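You operate a simulated robot arm through the tools that you are given. There is no shell and no other tool. Be economical: measure what you need, move in short steps, check, and stop when the job is done.

You are at the controls of a simulated robot arm. One attempt, no reset.

TASK
Swap the capped bottle in the blue holder for the empty one and fill that to the mark.
Fine: capped one into the free yellow holder; side tap, no drips; blue holder back at LOAD; white-capped bottle and other controls stay.

The check looks at the end state, three seconds after you hand in, the way a careful person would. Anything else that was tipped, shoved, dropped, spilled or broken makes it a failure.

THE ROBOT
A 7-joint arm with a two-finger parallel gripper, fixed in place. Base frame: the origin is at the foot of the arm, x ahead of it, y to its left, z up; the work surface is at about z = 805. Units: mm, degrees, N and s.
With the tool pointing down near the work surface it reaches from about 300 to 700 mm from the base axis. Its first joint turns from -66.0 to 66.0 degrees. Payload 1.57 kg.
The tool frame sits at the grasp point between the pads (the TCP): z along the fingers, y along the line on which they close. The tips reach 30 mm beyond it. Largest opening 110 mm; finger width 24, thickness 12; the body of the gripper, 48 by 112 mm, starts 78 mm behind the TCP.
Orientation is that of the tool frame in the base frame, as a unit quaternion [w, x, y, z]. With the fingers straight down and closing along the base's y, the tool's x points along the base's -x, its y along +y and its z along -z.

THE INTERFACE
- The arm moves only by the tool apply_moves. Its argument "commands" is a list of rows, each a list of 7 numbers: the shift along the tool's x, y, z in m, then the turn, a rotation vector about the tool's x, y, z in degrees, then the finger opening in m, from 0 to 0.11. In form: [[x, y, z, ax, ay, az, jaw], ...]. A call has 1 to 12 rows; each row is the pose to reach, as a shift and turn from the pose commanded when the call began, along the tool's axes at that moment. A row lasts 0.2 s, in which the tool goes at most 50 mm and 8.6 degrees; a call with a longer step from one row to the next is refused whole, and so is a gripper value outside its range. Where a pose cannot be reached the arm comes as near as it can. A force on the tool above 70 N (or 10 N above the force at the start of the call, whichever is more), or a blocked arm, ends the call early, and 0.2 s more pass. Each finger travels about 108 mm/s and halts on what it meets, pressing with about 29 N; the grip force reading is that of the motor and also rises with nothing between the fingers. The clock runs only during rows and for 0.2 s after the last one: add rows that repeat a pose to give the fingers time. It gives the time, the measured TCP pose, the force on the tool (base axes), the opening and the grip force at its end, in the units of the frame above (readings bear some noise).
- Cameras (640 x 400 px; columns grow to the right, rows downward): "scene" is fixed at [154.9, -381.4, 1415.5]; the picture's right is [0.87, -0.49, 0.00], its down [-0.23, -0.41, -0.88] and it looks along [0.43, 0.77, -0.47] (base axes); focal length 320 px, centre (320, 200). "wrist" rides on the gripper at [70, 16, -141] in the tool frame; the picture's right is [-0.23, 0.97, 0.00], its down [-0.85, -0.20, -0.48] and it looks along [-0.47, -0.11, 0.88] (tool axes); focal length 222 px, centre (320, 200). There is no depth. A picture from a camera that has moved, and an enlarged one, comes with that camera's place and axes in the base frame and with its lens.
- grab_frame(camera): a new picture of that camera. It takes no simulated time.
- zoom(camera, box): a new picture of the part [left, top, right, bottom] of that camera's present view, enlarged. It takes no simulated time.
- job_done(): hands the job in; it is judged then, once.

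Go step by step. Nothing tells you positions but the pictures and the camera data: compare them with the known pose of the tool, close in by small moves and look again before you grip or let go. The budget is 120 turns and 68 pictures, counting those below and the enlarged ones. Unless the task says otherwise, let go and move clear before handing in, and close with one line.

The tools are called after "Emit:" by a JSON object that holds its "name" and its "arguments". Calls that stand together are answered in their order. apply_moves: Moves the arm, as the interface text tells. Its arguments: {"type":"object","properties":{"commands":{"type":"array","items":{"type":"array","items":{"type":"number"}}}},"required":["commands"]} The other tools are called the same way: grab_frame (camera) takes a picture; zoom (camera, box) takes an enlarged picture of a part of a camera's view; job_done () hands the job in.

At the start:

```text
t: 0.0
tool_pos: [418.7, 78.9, 1275.2]
ee_rot: [0.0, 0.0, 1.0, 0.0]
wrist_force: [0.7, 0.0, 0.1]
finger_gap: 109.9
grasp_force: 0.1
```

scene: 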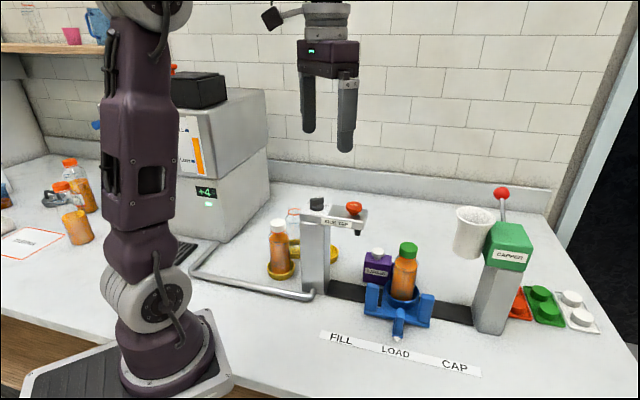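
wrist: 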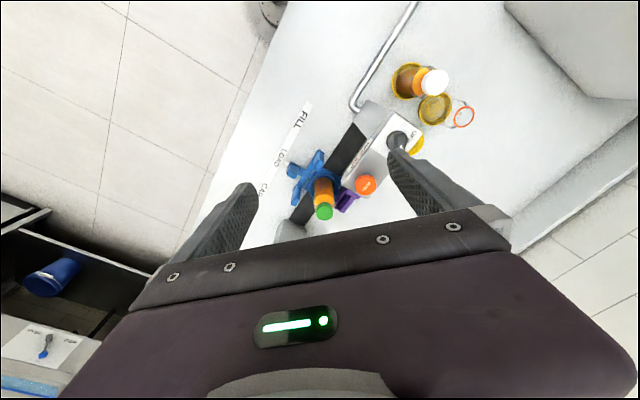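

I see a filling station with a blue holder on a rail (FILL / LOAD / CAP), a green-capped bottle in it, yellow holders behind, and a tap block with a red/orange knob. I'll zoom in for detail first.

Emit:
{"name": "zoom", "arguments": {"camera": "scene", "box": [240, 180, 400, 280]}}

Emit:
{"name": "zoom", "arguments": {"camera": "scene", "box": [320, 200, 520, 380]}}

Emit:
{"name": "zoom", "arguments": {"camera": "wrist", "box": [260, 40, 500, 240]}}

Emit:
{"name": "zoom", "arguments": {"camera": "scene", "box": [0, 140, 240, 290]}}

```text
4.00 times, centred on (320, 230) of scene
camera zoom: at [154.9, -381.4, 1415.5], right [0.87, -0.49, 0.0], down [-0.23, -0.41, -0.88], along [0.43, 0.77, -0.47], focal length 1278 px, centre (320, 80)
```

zoom: 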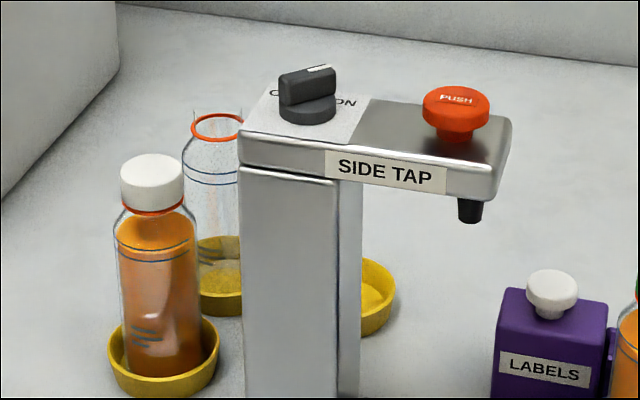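

```text
2.22 times, centred on (420, 290) of scene
camera zoom: at [154.9, -381.4, 1415.5], right [0.87, -0.49, 0.0], down [-0.23, -0.41, -0.88], along [0.43, 0.77, -0.47], focal length 710 px, centre (98, 0)
```

zoom: 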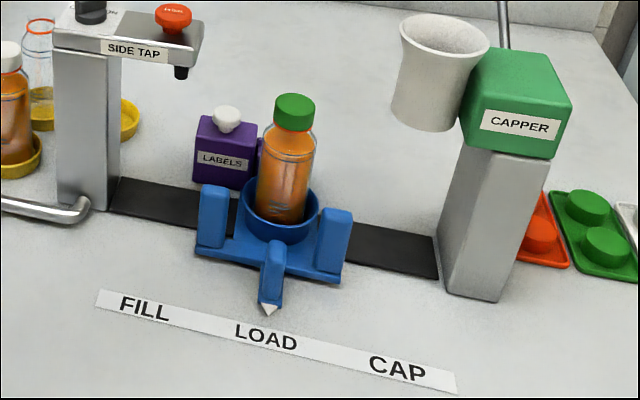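

```text
2.00 times, centred on (380, 140) of wrist
camera zoom: at [350.5, 94.3, 1416.6], right [0.23, 0.97, 0.0], down [0.85, -0.2, 0.48], along [0.47, -0.11, -0.88], focal length 444 px, centre (200, 320)
```

zoom: 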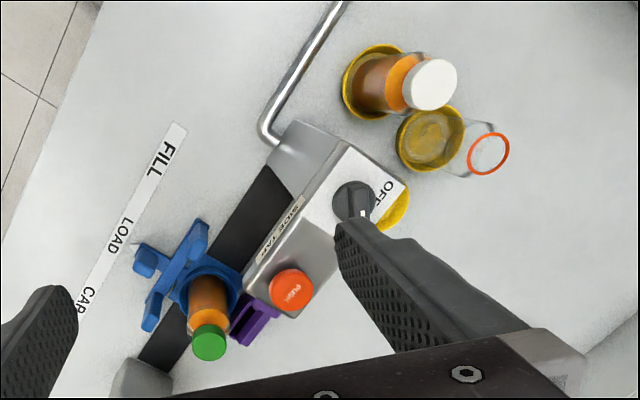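

```text
2.67 times, centred on (120, 215) of scene
camera zoom: at [154.9, -381.4, 1415.5], right [0.87, -0.49, 0.0], down [-0.23, -0.41, -0.88], along [0.43, 0.77, -0.47], focal length 852 px, centre (853, 160)
```

zoom: 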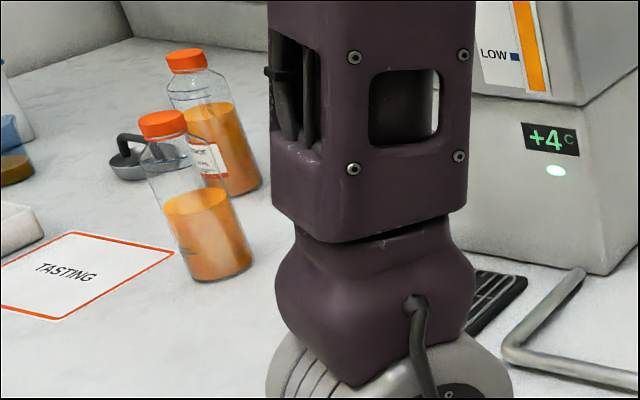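

The green-capped bottle stands at about (628, 41) in the blue holder, on a rail running roughly along (0.7, -0.72). The tap nozzle is near (542, 129), and the yellow holders are near (404, 291), (486, 358) and (555, 300, free). I'll turn 45° so the fingers close along the rail, then look from above the bottle.

Emit:
{"name": "apply_moves", "arguments": {"commands": [[-0.035, -0.006, 0.01, 0, 0, -7.5, 0.11], [-0.07, -0.012, 0.02, 0, 0, -15, 0.11], [-0.105, -0.018, 0.03, 0, 0, -22.5, 0.11], [-0.14, -0.025, 0.04, 0, 0, -30, 0.11], [-0.175, -0.031, 0.06, 0, 0, -37.5, 0.11], [-0.209, -0.038, 0.08, 0, 0, -45, 0.11], [-0.209, -0.038, 0.125, 0, 0, -45, 0.11]]}}

Emit:
{"name": "grab_frame", "arguments": {"camera": "wrist"}}

Emit:
{"name": "grab_frame", "arguments": {"camera": "scene"}}

```text
t: 1.6
tool_pos: [630.1, 41.9, 1151.9]
ee_rot: [0.0, -0.383, 0.924, 0.0]
wrist_force: [0.5, -0.2, -0.8]
finger_gap: 109.9
grasp_force: 0.1
out of reach, approached as far as the arm can: row 5, 6
```

```text
61 pictures are left
camera wrist: at [570.1, 3.4, 1291.7], right [-0.53, 0.85, 0.0], down [0.74, 0.46, 0.48], along [0.41, 0.25, -0.88], focal length 222 px, centre (320, 200)
```

wrist: 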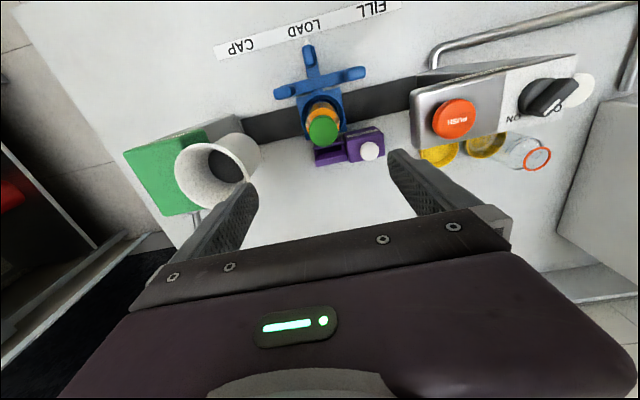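

```text
60 pictures are left
```

scene: 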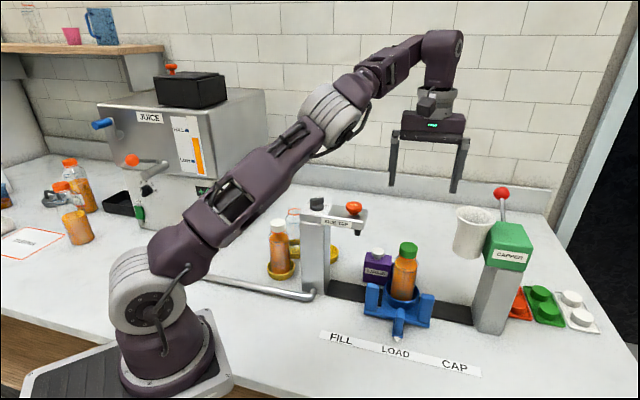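

The scene camera and wrist camera agree: the green cap is at about (627, 41, 965). Next I'll look at the knob and the free holder closely.

Emit:
{"name": "zoom", "arguments": {"camera": "wrist", "box": [400, 50, 600, 175]}}

Emit:
{"name": "zoom", "arguments": {"camera": "wrist", "box": [240, 30, 400, 190]}}

Emit:
{"name": "zoom", "arguments": {"camera": "scene", "box": [90, 80, 290, 230]}}

Emit:
{"name": "zoom", "arguments": {"camera": "scene", "box": [260, 180, 380, 300]}}

```text
3.20 times, centred on (500, 112) of wrist
camera zoom: at [570.1, 3.4, 1291.7], right [-0.53, 0.85, 0.0], down [0.74, 0.46, 0.48], along [0.41, 0.25, -0.88], focal length 711 px, centre (-256, 480)
```

zoom: 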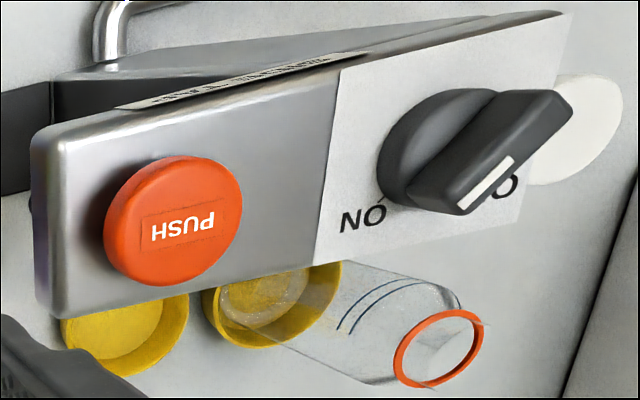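

```text
2.50 times, centred on (320, 110) of wrist
camera zoom: at [570.1, 3.4, 1291.7], right [-0.53, 0.85, 0.0], down [0.74, 0.46, 0.48], along [0.41, 0.25, -0.88], focal length 555 px, centre (320, 425)
```

zoom: 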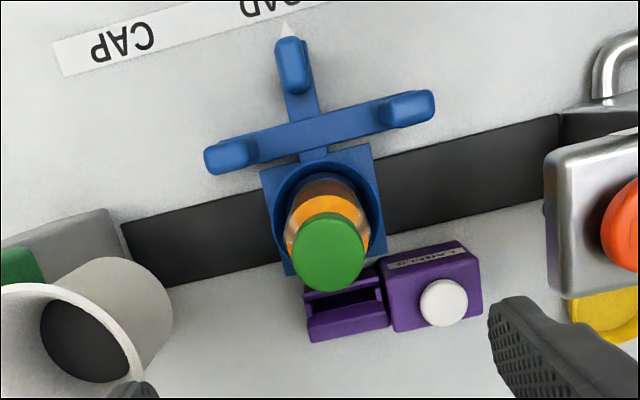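

```text
2.67 times, centred on (190, 155) of scene
camera zoom: at [154.9, -381.4, 1415.5], right [0.87, -0.49, 0.0], down [-0.23, -0.41, -0.88], along [0.43, 0.77, -0.47], focal length 852 px, centre (667, 320)
```

zoom: 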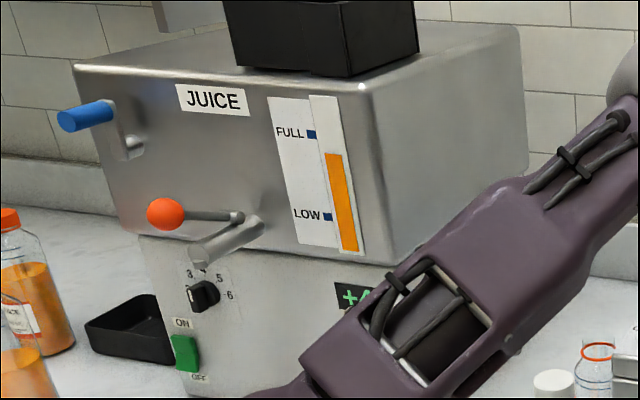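

```text
3.33 times, centred on (320, 240) of scene
camera zoom: at [154.9, -381.4, 1415.5], right [0.87, -0.49, 0.0], down [-0.23, -0.41, -0.88], along [0.43, 0.77, -0.47], focal length 1065 px, centre (320, 67)
```

zoom: 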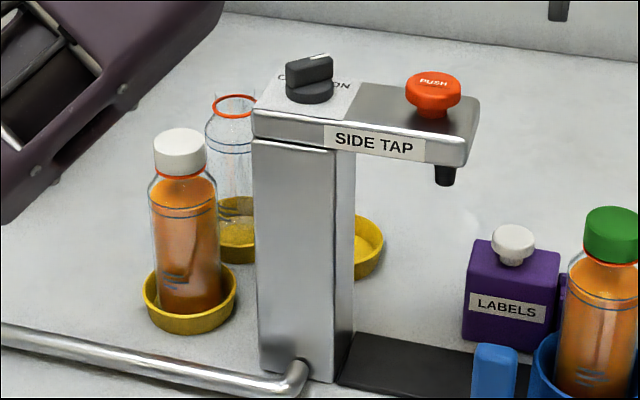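

The knob already points to ON, so PUSH is the control to use. The free holder is visible behind the tap head. I'll lower over the green-capped bottle without closing and check.

Emit:
{"name": "apply_moves", "arguments": {"commands": [[0.002, 0.001, 0.04, 0, 0, 0, 0.095], [0.002, 0.001, 0.08, 0, 0, 0, 0.095], [0.002, 0.001, 0.12, 0, 0, 0, 0.095], [0.002, 0.001, 0.16, 0, 0, 0, 0.095], [0.002, 0.001, 0.2, 0, 0, 0, 0.095], [0.002, 0.001, 0.23, 0, 0, 0, 0.095], [0.002, 0.001, 0.245, 0, 0, 0, 0.095]]}}

Emit:
{"name": "grab_frame", "arguments": {"camera": "wrist"}}

Emit:
{"name": "zoom", "arguments": {"camera": "scene", "box": [320, 200, 480, 300]}}

```text
t: 3.2
tool_pos: [624.0, 39.4, 905.4]
ee_rot: [0.0, -0.383, 0.924, -0.001]
wrist_force: [0.7, 0.3, -0.6]
finger_gap: 95.1
grasp_force: 0.1
```

```text
55 pictures are left
camera wrist: at [565.8, 1.8, 1046.6], right [-0.53, 0.85, 0.0], down [0.75, 0.46, 0.48], along [0.41, 0.25, -0.88], focal length 222 px, centre (320, 200)
```

wrist: 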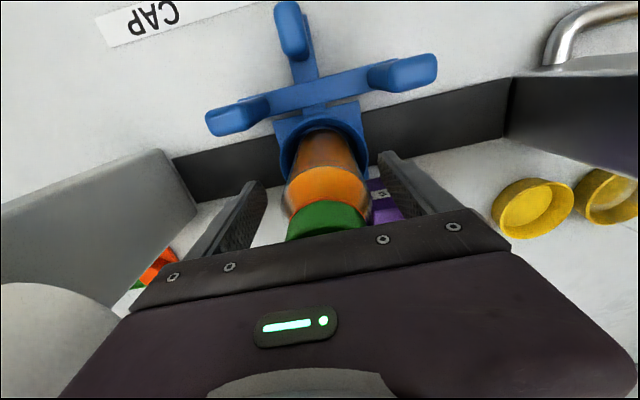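

```text
4.00 times, centred on (400, 250) of scene
camera zoom: at [154.9, -381.4, 1415.5], right [0.87, -0.49, 0.0], down [-0.23, -0.41, -0.88], along [0.43, 0.77, -0.47], focal length 1278 px, centre (0, 0)
```

zoom: 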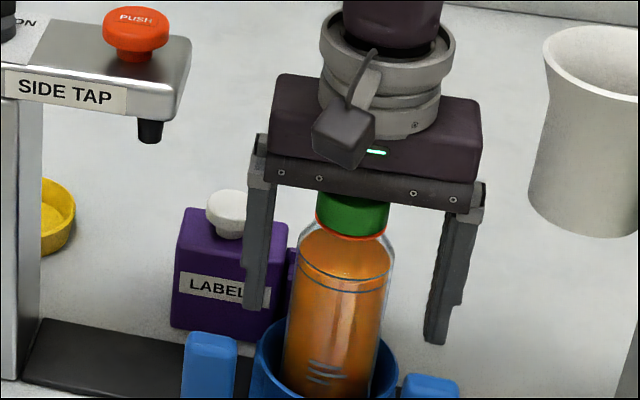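

The bottle looks centred to within a few mm. I'll nudge slightly, then close.

Emit:
{"name": "apply_moves", "arguments": {"commands": [[-0.005, 0.003, 0, 0, 0, 0, 0.095], [-0.005, 0.003, 0, 0, 0, 0, 0.08], [-0.005, 0.003, 0, 0, 0, 0, 0.07], [-0.005, 0.003, 0, 0, 0, 0, 0.062], [-0.005, 0.003, 0, 0, 0, 0, 0.055], [-0.005, 0.003, 0, 0, 0, 0, 0.05], [-0.005, 0.003, 0, 0, 0, 0, 0.05]]}}

Emit:
{"name": "zoom", "arguments": {"camera": "scene", "box": [320, 200, 480, 300]}}

```text
t: 4.8
tool_pos: [628.3, 45.4, 907.1]
ee_rot: [0.0, -0.382, 0.924, -0.001]
wrist_force: [-0.3, -0.2, 0.5]
finger_gap: 54.3
grasp_force: 29.0
```

```text
4.00 times, centred on (400, 250) of scene
camera zoom: at [154.9, -381.4, 1415.5], right [0.87, -0.49, 0.0], down [-0.23, -0.41, -0.88], along [0.43, 0.77, -0.47], focal length 1278 px, centre (0, 0)
```

zoom: 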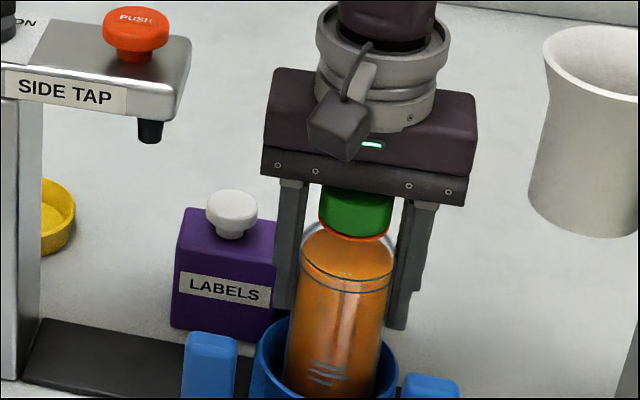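

It's gripped at 54 mm. Lifting straight up.

Emit:
{"name": "apply_moves", "arguments": {"commands": [[0, 0, -0.02, 0, 0, 0, 0.05], [0, 0, -0.05, 0, 0, 0, 0.05], [0, 0, -0.09, 0, 0, 0, 0.05], [0, 0, -0.13, 0, 0, 0, 0.05], [0, 0, -0.17, 0, 0, 0, 0.05], [0, 0, -0.21, 0, 0, 0, 0.05], [0, 0, -0.25, 0, 0, 0, 0.05]]}}

Emit:
{"name": "grab_frame", "arguments": {"camera": "scene"}}

```text
t: 6.4
tool_pos: [626.8, 45.7, 1156.2]
ee_rot: [0.001, -0.384, 0.924, 0.0]
wrist_force: [0.2, 0.6, 0.0]
finger_gap: 54.3
grasp_force: 29.1
```

```text
52 pictures are left
```

scene: 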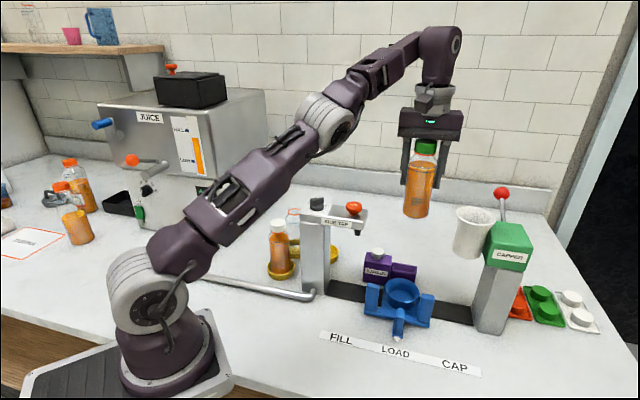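

The bottle is in hand. I'll turn back to the default orientation, lower it to z≈1050 and carry it around the free end of the tap head to above the free yellow holder at about (550, 289).

Emit:
{"name": "apply_moves", "arguments": {"commands": [[0, 0, 0.035, 0, 0, 7.5, 0.05], [0, 0, 0.07, 0, 0, 15, 0.05], [0, 0, 0.106, 0, 0, 22.5, 0.05], [0, 0, 0.106, 0, 0, 30, 0.05], [0, 0, 0.106, 0, 0, 37.5, 0.05], [-0.006, -0.006, 0.106, 0, 0, 45, 0.05], [-0.0403, 0.0361, 0.106, 0, 0, 45, 0.05], [-0.0707, 0.0693, 0.106, 0, 0, 45, 0.05], [-0.0954, 0.1082, 0.106, 0, 0, 45, 0.05], [-0.1145, 0.1527, 0.106, 0, 0, 45, 0.05], [-0.1216, 0.1951, 0.106, 0, 0, 45, 0.05], [-0.1181, 0.2199, 0.106, 0, 0, 45, 0.05]]}}

Emit:
{"name": "grab_frame", "arguments": {"camera": "wrist"}}

Emit:
{"name": "grab_frame", "arguments": {"camera": "scene"}}

```text
refused: row 7 steps farther than a row can; nothing moved
```

```text
51 pictures are left
camera wrist: at [567.5, 7.5, 1297.2], right [-0.53, 0.85, 0.0], down [0.75, 0.46, 0.48], along [0.41, 0.25, -0.88], focal length 222 px, centre (320, 200)
```

wrist: 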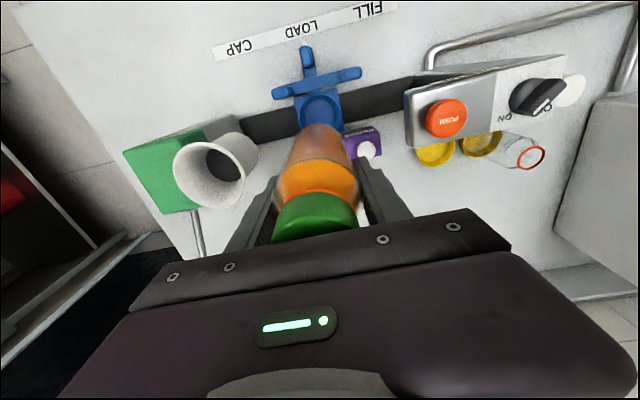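

```text
50 pictures are left
```

scene: 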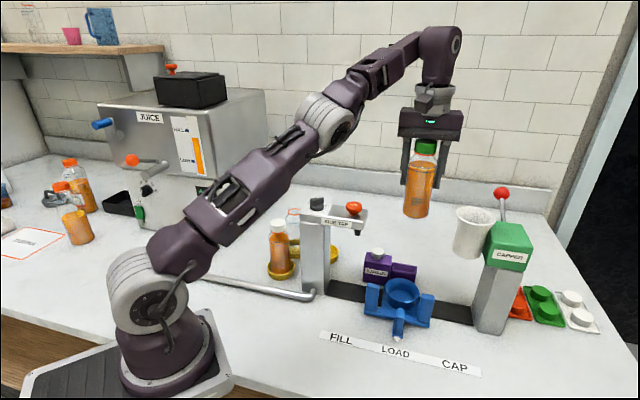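

Row 7 was a little too long, so I'll smooth the path and resend.

Emit:
{"name": "apply_moves", "arguments": {"commands": [[0, 0, 0.035, 0, 0, 7.5, 0.05], [0, 0, 0.07, 0, 0, 15, 0.05], [0, 0, 0.106, 0, 0, 22.5, 0.05], [0, 0, 0.106, 0, 0, 30, 0.05], [0, 0, 0.106, 0, 0, 37.5, 0.05], [-0.012, 0.004, 0.106, 0, 0, 45, 0.05], [-0.0403, 0.0341, 0.106, 0, 0, 45, 0.05], [-0.0707, 0.0693, 0.106, 0, 0, 45, 0.05], [-0.0954, 0.1082, 0.106, 0, 0, 45, 0.05], [-0.1145, 0.1527, 0.106, 0, 0, 45, 0.05], [-0.1216, 0.1951, 0.106, 0, 0, 45, 0.05], [-0.1181, 0.2199, 0.106, 0, 0, 45, 0.05]]}}

```text
t: 9.0
tool_pos: [555.0, 282.1, 1049.9]
ee_rot: [0.0, -0.001, 1.0, 0.0]
wrist_force: [-0.3, 0.1, -0.7]
finger_gap: 54.2
grasp_force: 28.8
```

The carry went cleanly. Now I'll locate the free holder exactly.

Emit:
{"name": "grab_frame", "arguments": {"camera": "wrist"}}

Emit:
{"name": "zoom", "arguments": {"camera": "scene", "box": [240, 140, 400, 300]}}

```text
49 pictures are left
camera wrist: at [485.9, 299.1, 1191.7], right [0.23, 0.97, 0.0], down [0.85, -0.2, 0.48], along [0.47, -0.11, -0.88], focal length 222 px, centre (320, 200)
```

wrist: 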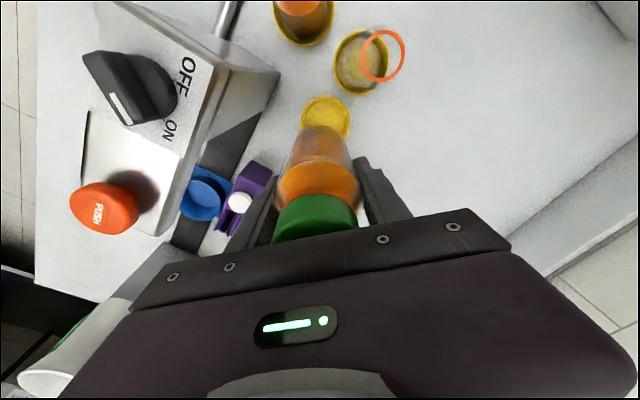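

```text
2.50 times, centred on (320, 220) of scene
camera zoom: at [155.0, -381.4, 1415.5], right [0.87, -0.49, 0.0], down [-0.23, -0.41, -0.88], along [0.43, 0.77, -0.47], focal length 799 px, centre (320, 150)
```

zoom: 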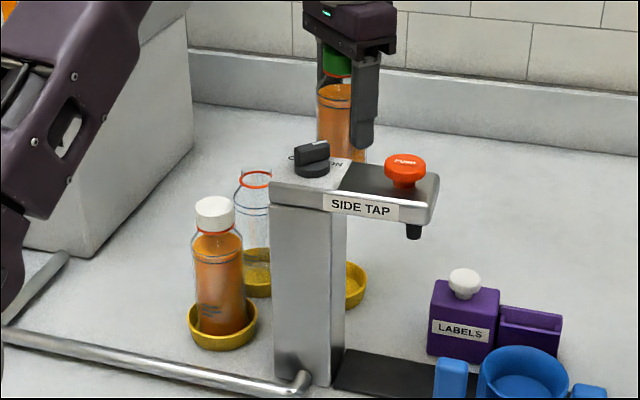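

I put the free holder at about (545, 293). I'll go over it, lower partway and re-check.

Emit:
{"name": "apply_moves", "arguments": {"commands": [[0.006, 0.01, 0.0, 0, 0, 0, 0.05], [0.006, 0.01, 0.04, 0, 0, 0, 0.05], [0.006, 0.01, 0.08, 0, 0, 0, 0.05], [0.006, 0.01, 0.11, 0, 0, 0, 0.05]]}}

Emit:
{"name": "grab_frame", "arguments": {"camera": "wrist"}}

```text
t: 10.0
tool_pos: [552.1, 294.7, 940.0]
ee_rot: [0.001, 0.0, 1.0, 0.0]
wrist_force: [0.8, -0.7, 0.2]
finger_gap: 54.1
grasp_force: 28.9
```

```text
47 pictures are left
camera wrist: at [482.2, 311.2, 1080.8], right [0.23, 0.97, 0.0], down [0.85, -0.2, 0.48], along [0.47, -0.11, -0.88], focal length 222 px, centre (320, 200)
```

wrist: 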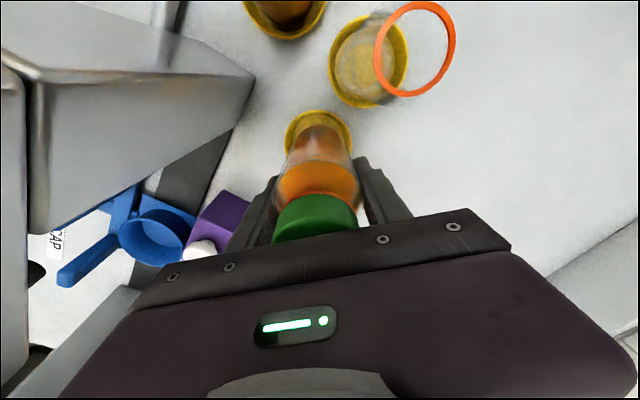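

Emit:
{"name": "zoom", "arguments": {"camera": "wrist", "box": [260, 95, 380, 215]}}

```text
3.33 times, centred on (320, 155) of wrist
camera zoom: at [482.2, 311.2, 1080.8], right [0.23, 0.97, 0.0], down [0.85, -0.2, 0.48], along [0.47, -0.11, -0.88], focal length 740 px, centre (320, 350)
```

zoom: 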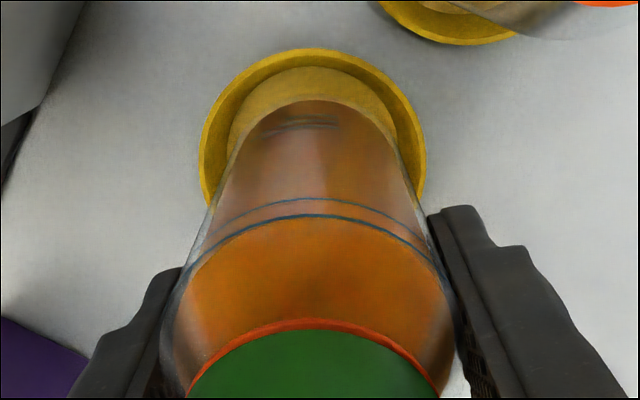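

The bottle needs about 3 mm more toward the base. I'll shift and lower gently, watching the force.

Emit:
{"name": "apply_moves", "arguments": {"commands": [[0.003, -0.0015, 0.0, 0, 0, 0, 0.05], [0.003, -0.0015, 0.015, 0, 0, 0, 0.05], [0.003, -0.0015, 0.028, 0, 0, 0, 0.05], [0.003, -0.0015, 0.032, 0, 0, 0, 0.05], [0.003, -0.0015, 0.035, 0, 0, 0, 0.05]]}}

```text
t: 11.2
tool_pos: [548.0, 293.0, 905.0]
ee_rot: [0.002, -0.001, 1.0, 0.0]
wrist_force: [6.1, 0.9, 3.9]
finger_gap: 54.2
grasp_force: 29.3
```

Emit:
{"name": "zoom", "arguments": {"camera": "wrist", "box": [260, 95, 380, 215]}}

Emit:
{"name": "zoom", "arguments": {"camera": "scene", "box": [260, 160, 380, 280]}}

```text
3.33 times, centred on (320, 155) of wrist
camera zoom: at [479.3, 309.0, 1045.8], right [0.23, 0.97, 0.0], down [0.85, -0.2, 0.48], along [0.47, -0.11, -0.88], focal length 740 px, centre (320, 350)
```

zoom: 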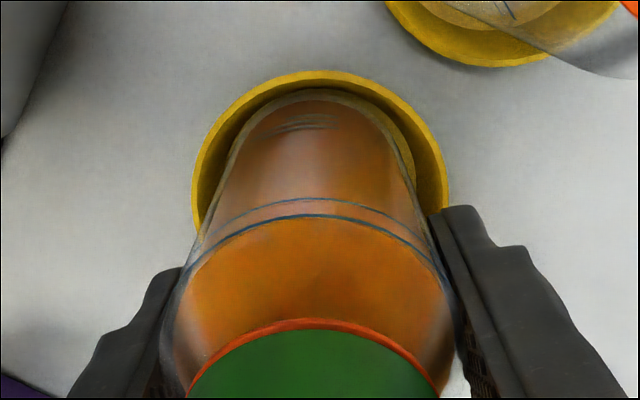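

```text
3.33 times, centred on (320, 220) of scene
camera zoom: at [155.0, -381.4, 1415.4], right [0.87, -0.49, 0.0], down [-0.23, -0.41, -0.88], along [0.43, 0.77, -0.47], focal length 1065 px, centre (320, 133)
```

zoom: 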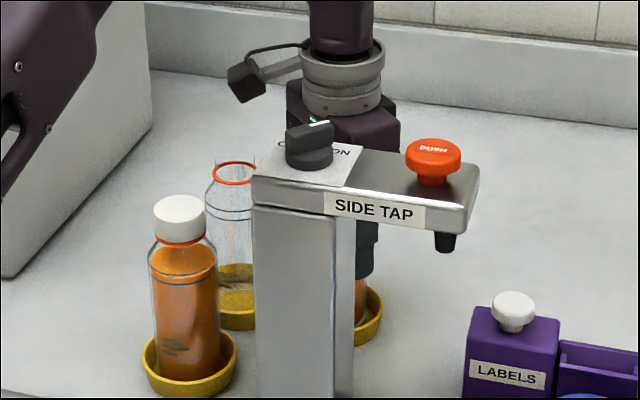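

The bottle seems to touch the holder wall on the robot side (+6 N in x). I'll lift slightly, shift 4 mm outward and lower again.

Emit:
{"name": "apply_moves", "arguments": {"commands": [[0, 0, -0.005, 0, 0, 0, 0.05], [-0.005, 0, -0.005, 0, 0, 0, 0.05], [-0.005, 0, 0.0, 0, 0, 0, 0.05], [-0.005, 0, 0.002, 0, 0, 0, 0.05]]}}

```text
t: 12.2
tool_pos: [551.6, 293.3, 901.5]
ee_rot: [0.0, 0.0, 1.0, 0.0]
wrist_force: [0.4, -0.7, -1.5]
finger_gap: 54.5
grasp_force: 28.8
```

Emit:
{"name": "apply_moves", "arguments": {"commands": [[0, 0, 0.002, 0, 0, 0, 0.05], [0, 0, 0.004, 0, 0, 0, 0.05]]}}

Emit:
{"name": "zoom", "arguments": {"camera": "wrist", "box": [260, 95, 380, 215]}}

```text
t: 12.8
tool_pos: [551.6, 292.0, 898.9]
ee_rot: [0.001, 0.0, 1.0, 0.0]
wrist_force: [-0.6, -0.6, 5.0]
finger_gap: 54.4
grasp_force: 29.0
```

```text
3.33 times, centred on (320, 155) of wrist
camera zoom: at [482.9, 309.0, 1039.8], right [0.23, 0.97, 0.0], down [0.85, -0.2, 0.48], along [0.47, -0.11, -0.88], focal length 740 px, centre (320, 350)
```

zoom: 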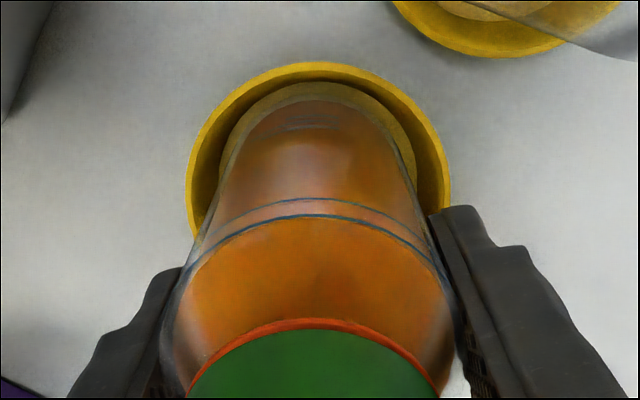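

It's resting on the holder floor (5 N up). Releasing and rising.

Emit:
{"name": "apply_moves", "arguments": {"commands": [[0, 0, 0, 0, 0, 0, 0.06], [0, 0, 0, 0, 0, 0, 0.075], [0, 0, 0, 0, 0, 0, 0.08], [0, 0, -0.03, 0, 0, 0, 0.08], [0, 0, -0.07, 0, 0, 0, 0.08], [0, 0, -0.115, 0, 0, 0, 0.08], [0, 0, -0.16, 0, 0, 0, 0.08], [0, 0, -0.205, 0, 0, 0, 0.08]]}}

Emit:
{"name": "grab_frame", "arguments": {"camera": "wrist"}}

```text
t: 14.6
tool_pos: [553.2, 294.6, 1105.1]
ee_rot: [0.0, -0.001, 1.0, 0.0]
wrist_force: [0.1, -0.1, -0.2]
finger_gap: 79.9
grasp_force: 0.0
```

```text
42 pictures are left
camera wrist: at [483.6, 310.1, 1245.8], right [0.23, 0.97, 0.0], down [0.85, -0.2, 0.48], along [0.47, -0.11, -0.88], focal length 222 px, centre (320, 200)
```

wrist: 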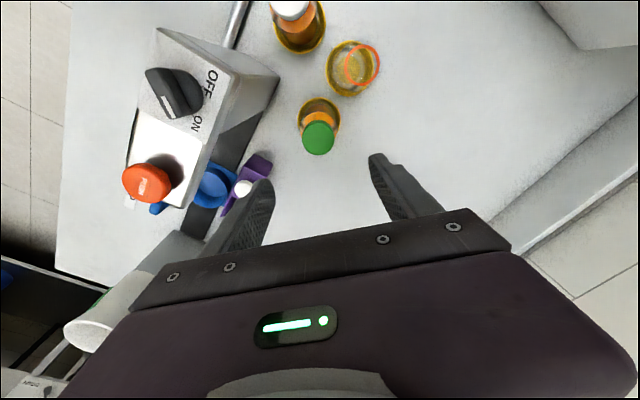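

The green-capped bottle stands upright in the yellow holder. The empty bottle is at about (483, 362), so I'll move above it.

Emit:
{"name": "apply_moves", "arguments": {"commands": [[0.03, 0.03, 0.0, 0, 0, 0, 0.09], [0.06, 0.06, 0.0, 0, 0, 0, 0.09], [0.07, 0.067, 0.03, 0, 0, 0, 0.09], [0.07, 0.067, 0.07, 0, 0, 0, 0.09], [0.07, 0.067, 0.105, 0, 0, 0, 0.09]]}}

Emit:
{"name": "grab_frame", "arguments": {"camera": "wrist"}}

```text
t: 15.8
tool_pos: [483.3, 361.2, 998.5]
ee_rot: [0.001, 0.0, 1.0, 0.0]
wrist_force: [0.2, 0.5, -0.3]
finger_gap: 90.2
grasp_force: 0.0
```

```text
41 pictures are left
camera wrist: at [414.3, 376.3, 1139.2], right [0.23, 0.97, 0.0], down [0.85, -0.2, 0.48], along [0.47, -0.11, -0.88], focal length 222 px, centre (320, 200)
```

wrist: 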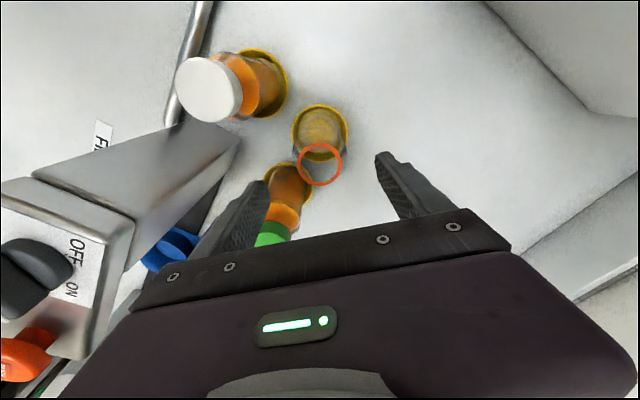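

The rim is centred under the tool. I'll descend, then grip.

Emit:
{"name": "apply_moves", "arguments": {"commands": [[0, 0, 0.04, 0, 0, 0, 0.09], [0, 0, 0.075, 0, 0, 0, 0.09], [0, 0, 0.094, 0, 0, 0, 0.09], [0, 0, 0.094, 0, 0, 0, 0.075], [0, 0, 0.094, 0, 0, 0, 0.062], [0, 0, 0.094, 0, 0, 0, 0.053], [0, 0, 0.094, 0, 0, 0, 0.048], [0, 0, 0.094, 0, 0, 0, 0.048]]}}

Emit:
{"name": "grab_frame", "arguments": {"camera": "wrist"}}

```text
t: 17.6
tool_pos: [482.9, 360.9, 902.6]
ee_rot: [0.0, 0.0, 1.0, 0.0]
wrist_force: [0.6, -0.1, 0.4]
finger_gap: 54.3
grasp_force: 28.8
```

```text
40 pictures are left
camera wrist: at [414.3, 375.7, 1044.0], right [0.23, 0.97, 0.0], down [0.85, -0.2, 0.48], along [0.47, -0.11, -0.88], focal length 222 px, centre (320, 200)
```

wrist: 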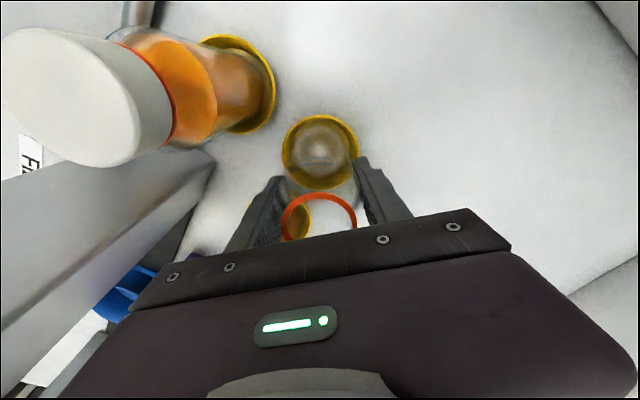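

It's gripped at 54 mm. I'll lift and retrace the route around the end of the tap head.

Emit:
{"name": "apply_moves", "arguments": {"commands": [[0, 0, -0.02, 0, 0, 0, 0.048], [0, 0, -0.06, 0, 0, 0, 0.048], [0, 0, -0.1, 0, 0, 0, 0.048], [0, 0, -0.14, 0, 0, 0, 0.048], [0, 0, -0.182, 0, 0, 0, 0.048], [-0.035, -0.025, -0.182, 0, 0, 0, 0.048], [-0.07, -0.05, -0.182, 0, 0, 0, 0.048], [-0.1, -0.085, -0.182, 0, 0, 0, 0.048], [-0.122, -0.125, -0.175, 0, 0, 0, 0.048], [-0.136, -0.17, -0.16, 0, 0, 0, 0.048], [-0.145, -0.215, -0.15, 0, 0, 0, 0.048], [-0.147, -0.26, -0.147, 0, 0, 0, 0.048]]}}

Emit:
{"name": "grab_frame", "arguments": {"camera": "wrist"}}

```text
t: 20.2
tool_pos: [627.9, 99.7, 1053.0]
ee_rot: [0.001, 0.0, 1.0, 0.0]
wrist_force: [-0.7, 0.0, 0.0]
finger_gap: 54.2
grasp_force: 28.7
```

```text
39 pictures are left
camera wrist: at [558.5, 115.8, 1193.7], right [0.23, 0.97, 0.0], down [0.85, -0.2, 0.48], along [0.47, -0.11, -0.88], focal length 222 px, centre (320, 200)
```

wrist: 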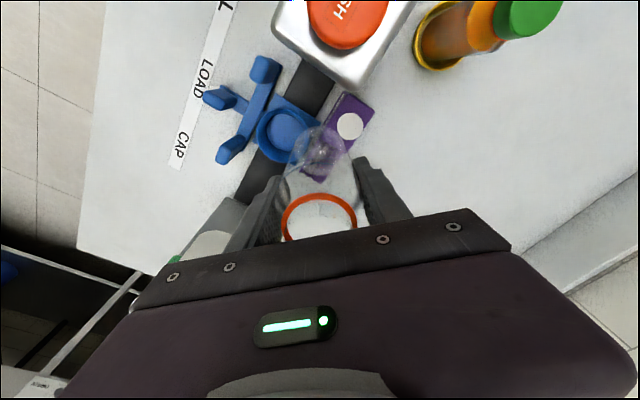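

Moving over the blue cup at about (626, 42), lowering partway, then checking.

Emit:
{"name": "apply_moves", "arguments": {"commands": [[0.001, -0.03, 0.0, 0, 0, 0, 0.048], [0.002, -0.058, 0.0, 0, 0, 0, 0.048], [0.002, -0.058, 0.04, 0, 0, 0, 0.048], [0.002, -0.058, 0.08, 0, 0, 0, 0.048], [0.002, -0.058, 0.103, 0, 0, 0, 0.048]]}}

Emit:
{"name": "zoom", "arguments": {"camera": "wrist", "box": [220, 60, 420, 240]}}

Emit:
{"name": "zoom", "arguments": {"camera": "scene", "box": [340, 190, 460, 350]}}

```text
t: 21.4
tool_pos: [629.0, 41.6, 947.6]
ee_rot: [0.001, 0.0, 1.0, 0.0]
wrist_force: [0.4, -0.4, 0.8]
finger_gap: 54.3
grasp_force: 28.4
```

```text
2.22 times, centred on (320, 150) of wrist
camera zoom: at [559.9, 57.0, 1089.0], right [0.23, 0.97, 0.0], down [0.85, -0.2, 0.48], along [0.47, -0.11, -0.88], focal length 494 px, centre (320, 311)
```

zoom: 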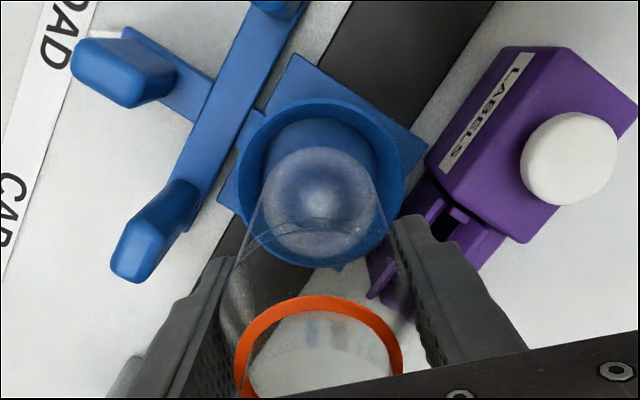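

```text
2.50 times, centred on (400, 270) of scene
camera zoom: at [155.0, -381.4, 1415.5], right [0.87, -0.49, 0.0], down [-0.23, -0.41, -0.88], along [0.43, 0.77, -0.47], focal length 799 px, centre (120, 25)
```

zoom: 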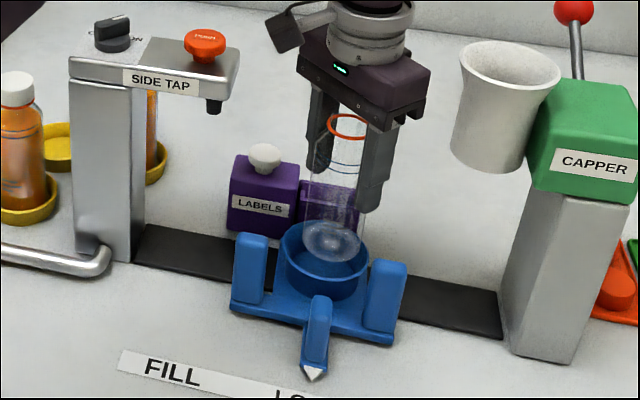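

The bottle is above the cup. I'll shift 2–3 mm toward the base and lower gently.

Emit:
{"name": "apply_moves", "arguments": {"commands": [[0.003, 0.0005, 0.0, 0, 0, 0, 0.048], [0.003, 0.0005, 0.012, 0, 0, 0, 0.048], [0.003, 0.0005, 0.022, 0, 0, 0, 0.048], [0.003, 0.0005, 0.028, 0, 0, 0, 0.048]]}}

Emit:
{"name": "zoom", "arguments": {"camera": "wrist", "box": [260, 95, 380, 215]}}

```text
t: 22.4
tool_pos: [624.2, 42.6, 921.1]
ee_rot: [-0.001, 0.001, 1.0, 0.0]
wrist_force: [-0.1, 0.0, -0.2]
finger_gap: 54.0
grasp_force: 29.1
```

```text
3.33 times, centred on (320, 155) of wrist
camera zoom: at [555.6, 58.5, 1061.7], right [0.23, 0.97, 0.0], down [0.85, -0.2, 0.48], along [0.47, -0.11, -0.88], focal length 740 px, centre (320, 350)
```

zoom: 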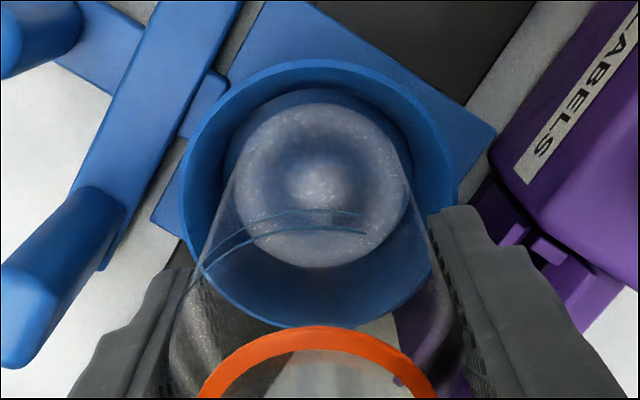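

Well centred. Lowering until it touches the floor.

Emit:
{"name": "apply_moves", "arguments": {"commands": [[0, 0, 0.004, 0, 0, 0, 0.048], [0, 0, 0.007, 0, 0, 0, 0.048]]}}

```text
t: 23.0
tool_pos: [624.0, 41.4, 914.9]
ee_rot: [0.0, 0.0, 1.0, 0.001]
wrist_force: [0.3, 0.3, 0.1]
finger_gap: 54.3
grasp_force: 28.5
```

Emit:
{"name": "apply_moves", "arguments": {"commands": [[0, 0, 0.002, 0, 0, 0, 0.048], [0, 0, 0.004, 0, 0, 0, 0.048]]}}

```text
t: 23.6
tool_pos: [623.3, 43.3, 911.2]
ee_rot: [0.0, 0.001, 1.0, -0.001]
wrist_force: [-0.6, -0.1, -0.8]
finger_gap: 54.0
grasp_force: 28.5
```

Emit:
{"name": "apply_moves", "arguments": {"commands": [[0, 0, 0.002, 0, 0, 0, 0.048], [0, 0, 0.004, 0, 0, 0, 0.048]]}}

Emit:
{"name": "zoom", "arguments": {"camera": "wrist", "box": [260, 95, 380, 215]}}

```text
t: 24.2
tool_pos: [625.6, 41.7, 908.1]
ee_rot: [0.003, 0.0, 1.0, 0.001]
wrist_force: [0.1, -0.9, 21.6]
finger_gap: 54.5
grasp_force: 29.6
```

```text
3.33 times, centred on (320, 155) of wrist
camera zoom: at [555.5, 58.1, 1048.2], right [0.23, 0.97, 0.0], down [0.85, -0.2, 0.48], along [0.47, -0.11, -0.88], focal length 740 px, centre (320, 350)
```

zoom: 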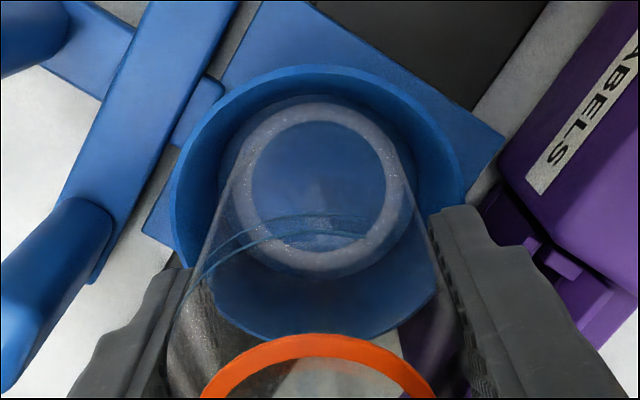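

Contact with the floor (21 N). I'll ease off 1.5 mm, open and rise.

Emit:
{"name": "apply_moves", "arguments": {"commands": [[0, 0, -0.0015, 0, 0, 0, 0.048], [0, 0, -0.0015, 0, 0, 0, 0.06], [0, 0, -0.0015, 0, 0, 0, 0.075], [0, 0, -0.0015, 0, 0, 0, 0.08], [0, 0, -0.04, 0, 0, 0, 0.08], [0, 0, -0.08, 0, 0, 0, 0.08], [0, 0, -0.12, 0, 0, 0, 0.08], [0, 0, -0.16, 0, 0, 0, 0.08]]}}

Emit:
{"name": "grab_frame", "arguments": {"camera": "scene"}}

Emit:
{"name": "grab_frame", "arguments": {"camera": "wrist"}}

```text
t: 26.0
tool_pos: [623.7, 44.6, 1065.2]
ee_rot: [0.0, 0.0, 1.0, 0.0]
wrist_force: [0.5, -0.1, -0.3]
finger_gap: 80.2
grasp_force: 0.0
```

```text
34 pictures are left
```

scene: 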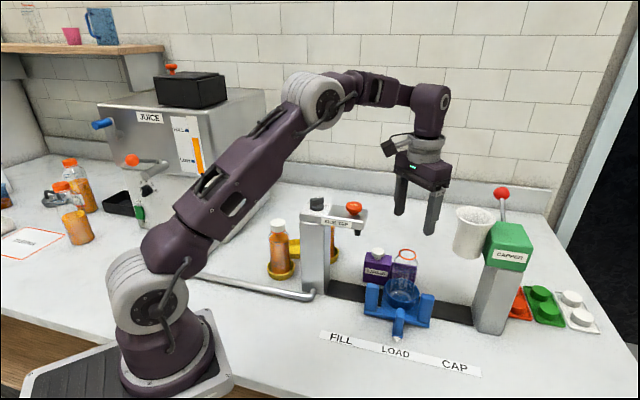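

```text
33 pictures are left
camera wrist: at [555.4, 60.0, 1205.5], right [0.23, 0.97, 0.0], down [0.86, -0.2, 0.48], along [0.47, -0.11, -0.88], focal length 222 px, centre (320, 200)
```

wrist: 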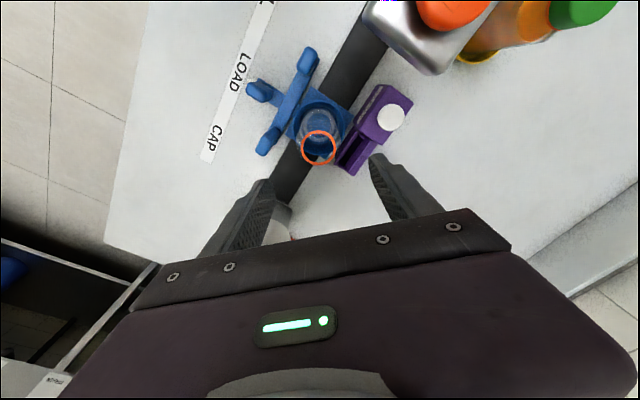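

The empty bottle is standing in the blue holder. Now I'll look at the holder's posts to find a way to slide it.

Emit:
{"name": "zoom", "arguments": {"camera": "wrist", "box": [220, 20, 380, 180]}}

Emit:
{"name": "zoom", "arguments": {"camera": "scene", "box": [340, 240, 460, 350]}}

```text
2.50 times, centred on (300, 100) of wrist
camera zoom: at [555.4, 60.0, 1205.5], right [0.23, 0.97, 0.0], down [0.86, -0.2, 0.48], along [0.47, -0.11, -0.88], focal length 555 px, centre (370, 450)
```

zoom: 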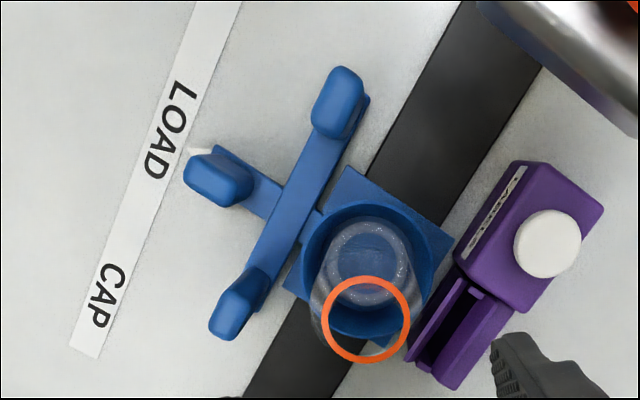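

```text
3.64 times, centred on (400, 295) of scene
camera zoom: at [154.9, -381.4, 1415.5], right [0.87, -0.49, 0.0], down [-0.23, -0.41, -0.88], along [0.43, 0.77, -0.47], focal length 1162 px, centre (29, -146)
```

zoom: 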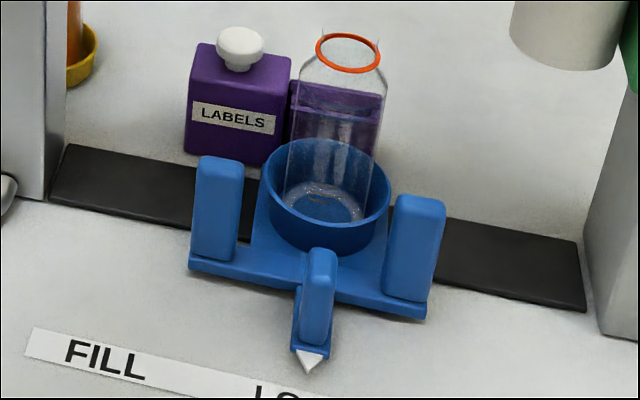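

The handle post sits at about (556, -27), top near z≈868, and the rail runs exactly at 45°. FILL is about 120 mm along (-0.707, 0.707). I'll rotate and go above the handle.

Emit:
{"name": "apply_moves", "arguments": {"commands": [[0.012, -0.012, 0.0, 0, 0, -7.5, 0.07], [0.024, -0.024, 0.0, 0, 0, -15, 0.07], [0.036, -0.036, 0.0, 0, 0, -22.5, 0.07], [0.048, -0.048, 0.01, 0, 0, -30, 0.07], [0.06, -0.06, 0.03, 0, 0, -37.5, 0.07], [0.068, -0.071, 0.065, 0, 0, -45, 0.07], [0.068, -0.071, 0.1, 0, 0, -45, 0.06]]}}

Emit:
{"name": "zoom", "arguments": {"camera": "wrist", "box": [200, 60, 440, 240]}}

Emit:
{"name": "zoom", "arguments": {"camera": "scene", "box": [340, 230, 460, 350]}}

```text
t: 27.6
tool_pos: [555.5, -28.9, 966.0]
ee_rot: [0.001, -0.384, 0.924, -0.001]
wrist_force: [-0.6, -0.9, -0.5]
finger_gap: 59.8
grasp_force: 0.0
```

```text
2.22 times, centred on (320, 150) of wrist
camera zoom: at [495.5, -67.3, 1106.9], right [-0.53, 0.85, 0.0], down [0.74, 0.47, 0.48], along [0.41, 0.25, -0.88], focal length 494 px, centre (320, 311)
```

zoom: 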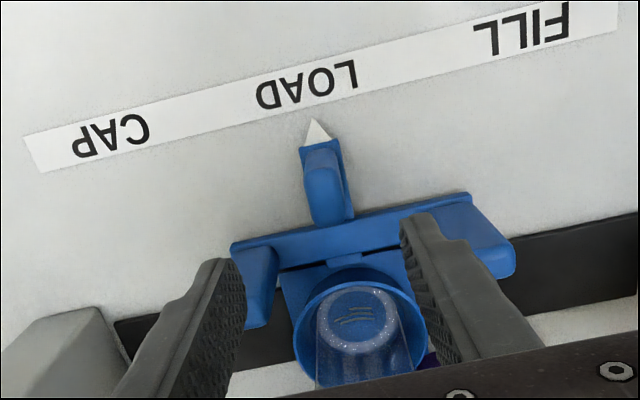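

```text
3.33 times, centred on (400, 290) of scene
camera zoom: at [154.9, -381.4, 1415.5], right [0.87, -0.49, 0.0], down [-0.23, -0.41, -0.88], along [0.43, 0.77, -0.47], focal length 1065 px, centre (53, -100)
```

zoom: 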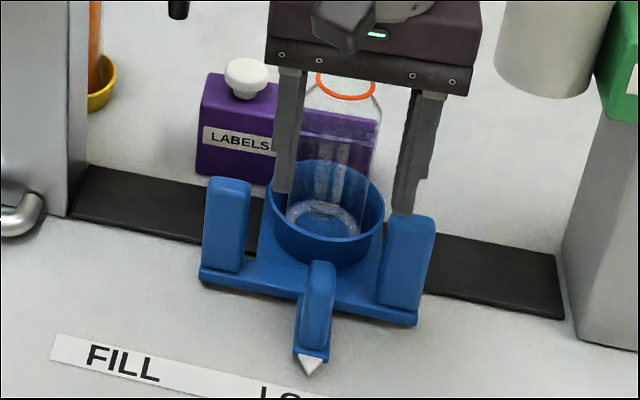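

The handle top is directly below the tool. I'll descend straddling it, without closing yet.

Emit:
{"name": "apply_moves", "arguments": {"commands": [[0, 0.001, 0.04, 0, 0, 0, 0.05], [0, 0.001, 0.08, 0, 0, 0, 0.05], [0, 0.001, 0.1, 0, 0, 0, 0.05], [0, 0.001, 0.11, 0, 0, 0, 0.05]]}}

Emit:
{"name": "grab_frame", "arguments": {"camera": "wrist"}}

```text
t: 28.6
tool_pos: [555.2, -28.5, 855.1]
ee_rot: [0.001, -0.383, 0.924, -0.001]
wrist_force: [0.9, 0.1, -1.0]
finger_gap: 50.1
grasp_force: 0.0
```

```text
28 pictures are left
camera wrist: at [495.3, -66.3, 995.9], right [-0.53, 0.85, 0.0], down [0.75, 0.46, 0.48], along [0.41, 0.25, -0.88], focal length 222 px, centre (320, 200)
```

wrist: 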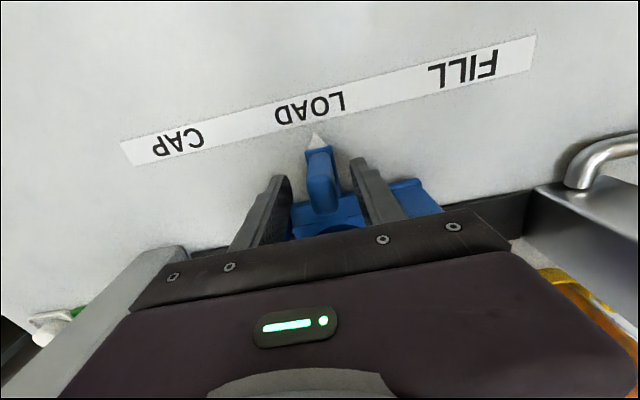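

The handle is between the fingers. I'll close on it, then drag slowly along tool +y toward FILL.

Emit:
{"name": "apply_moves", "arguments": {"commands": [[0, 0, 0, 0, 0, 0, 0.035], [0, 0, 0, 0, 0, 0, 0.022], [0, 0, 0, 0, 0, 0, 0.014], [0, 0, 0, 0, 0, 0, 0.014]]}}

Emit:
{"name": "apply_moves", "arguments": {"commands": [[0, 0.005, 0, 0, 0, 0, 0.014], [0, 0.012, 0, 0, 0, 0, 0.014], [0, 0.02, 0, 0, 0, 0, 0.014]]}}

```text
t: 29.6
tool_pos: [555.3, -26.8, 854.6]
ee_rot: [0.0, -0.383, 0.924, 0.0]
wrist_force: [-1.0, 2.0, -2.9]
finger_gap: 18.0
grasp_force: 32.3
```

```text
t: 30.4
tool_pos: [540.8, -14.2, 855.6]
ee_rot: [-0.001, -0.382, 0.924, -0.001]
wrist_force: [-3.8, -5.5, -11.0]
finger_gap: 17.8
grasp_force: 32.9
```

It slides well. Continuing most of the way to FILL.

Emit:
{"name": "apply_moves", "arguments": {"commands": [[0, 0.01, 0, 0, 0, 0, 0.014], [0, 0.022, 0, 0, 0, 0, 0.014], [0, 0.034, 0, 0, 0, 0, 0.014], [0, 0.046, 0, 0, 0, 0, 0.014], [0, 0.058, 0, 0, 0, 0, 0.014], [0, 0.07, 0, 0, 0, 0, 0.014], [0, 0.08, 0, 0, 0, 0, 0.014], [0, 0.085, 0, 0, 0, 0, 0.014], [0, 0.088, 0, 0, 0, 0, 0.014]]}}

Emit:
{"name": "grab_frame", "arguments": {"camera": "wrist"}}

Emit:
{"name": "zoom", "arguments": {"camera": "scene", "box": [280, 190, 440, 350]}}

```text
t: 32.4
tool_pos: [479.7, 48.9, 855.6]
ee_rot: [0.0, -0.382, 0.924, 0.0]
wrist_force: [-8.2, -7.3, -13.2]
finger_gap: 17.8
grasp_force: 32.4
```

```text
27 pictures are left
camera wrist: at [419.0, 10.2, 996.3], right [-0.53, 0.85, 0.0], down [0.75, 0.46, 0.48], along [0.41, 0.25, -0.88], focal length 222 px, centre (320, 200)
```

wrist: 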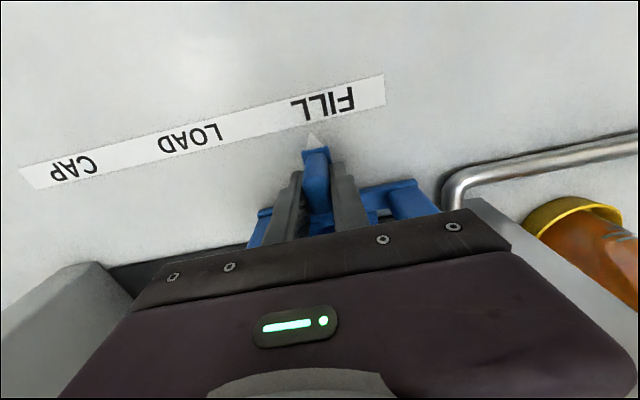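

```text
2.50 times, centred on (360, 270) of scene
camera zoom: at [154.9, -381.5, 1415.4], right [0.87, -0.49, 0.0], down [-0.23, -0.41, -0.88], along [0.43, 0.77, -0.47], focal length 799 px, centre (220, 25)
```

zoom: 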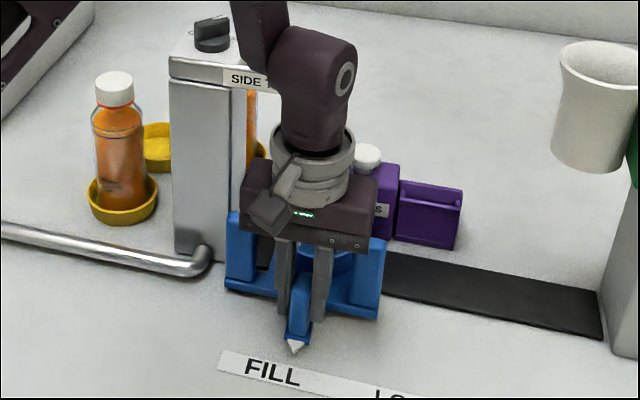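

Pointer is about 12 mm short of the FILL alignment (matching how it sat at LOAD). I'll finish the slide.

Emit:
{"name": "apply_moves", "arguments": {"commands": [[0, 0.004, 0, 0, 0, 0, 0.014], [0, 0.008, 0, 0, 0, 0, 0.014], [0, 0.012, 0, 0, 0, 0, 0.014], [0, 0.012, 0, 0, 0, 0, 0.014]]}}

Emit:
{"name": "zoom", "arguments": {"camera": "wrist", "box": [220, 60, 420, 260]}}

```text
t: 33.4
tool_pos: [469.7, 56.9, 855.7]
ee_rot: [0.0, -0.382, 0.924, 0.0]
wrist_force: [-7.2, -6.6, -5.9]
finger_gap: 17.9
grasp_force: 32.4
```

```text
2.00 times, centred on (320, 160) of wrist
camera zoom: at [410.2, 19.0, 996.3], right [-0.53, 0.85, 0.0], down [0.75, 0.46, 0.48], along [0.41, 0.25, -0.88], focal length 444 px, centre (320, 280)
```

zoom: 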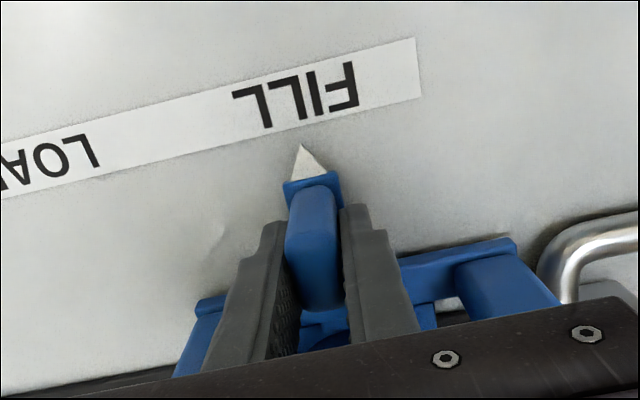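

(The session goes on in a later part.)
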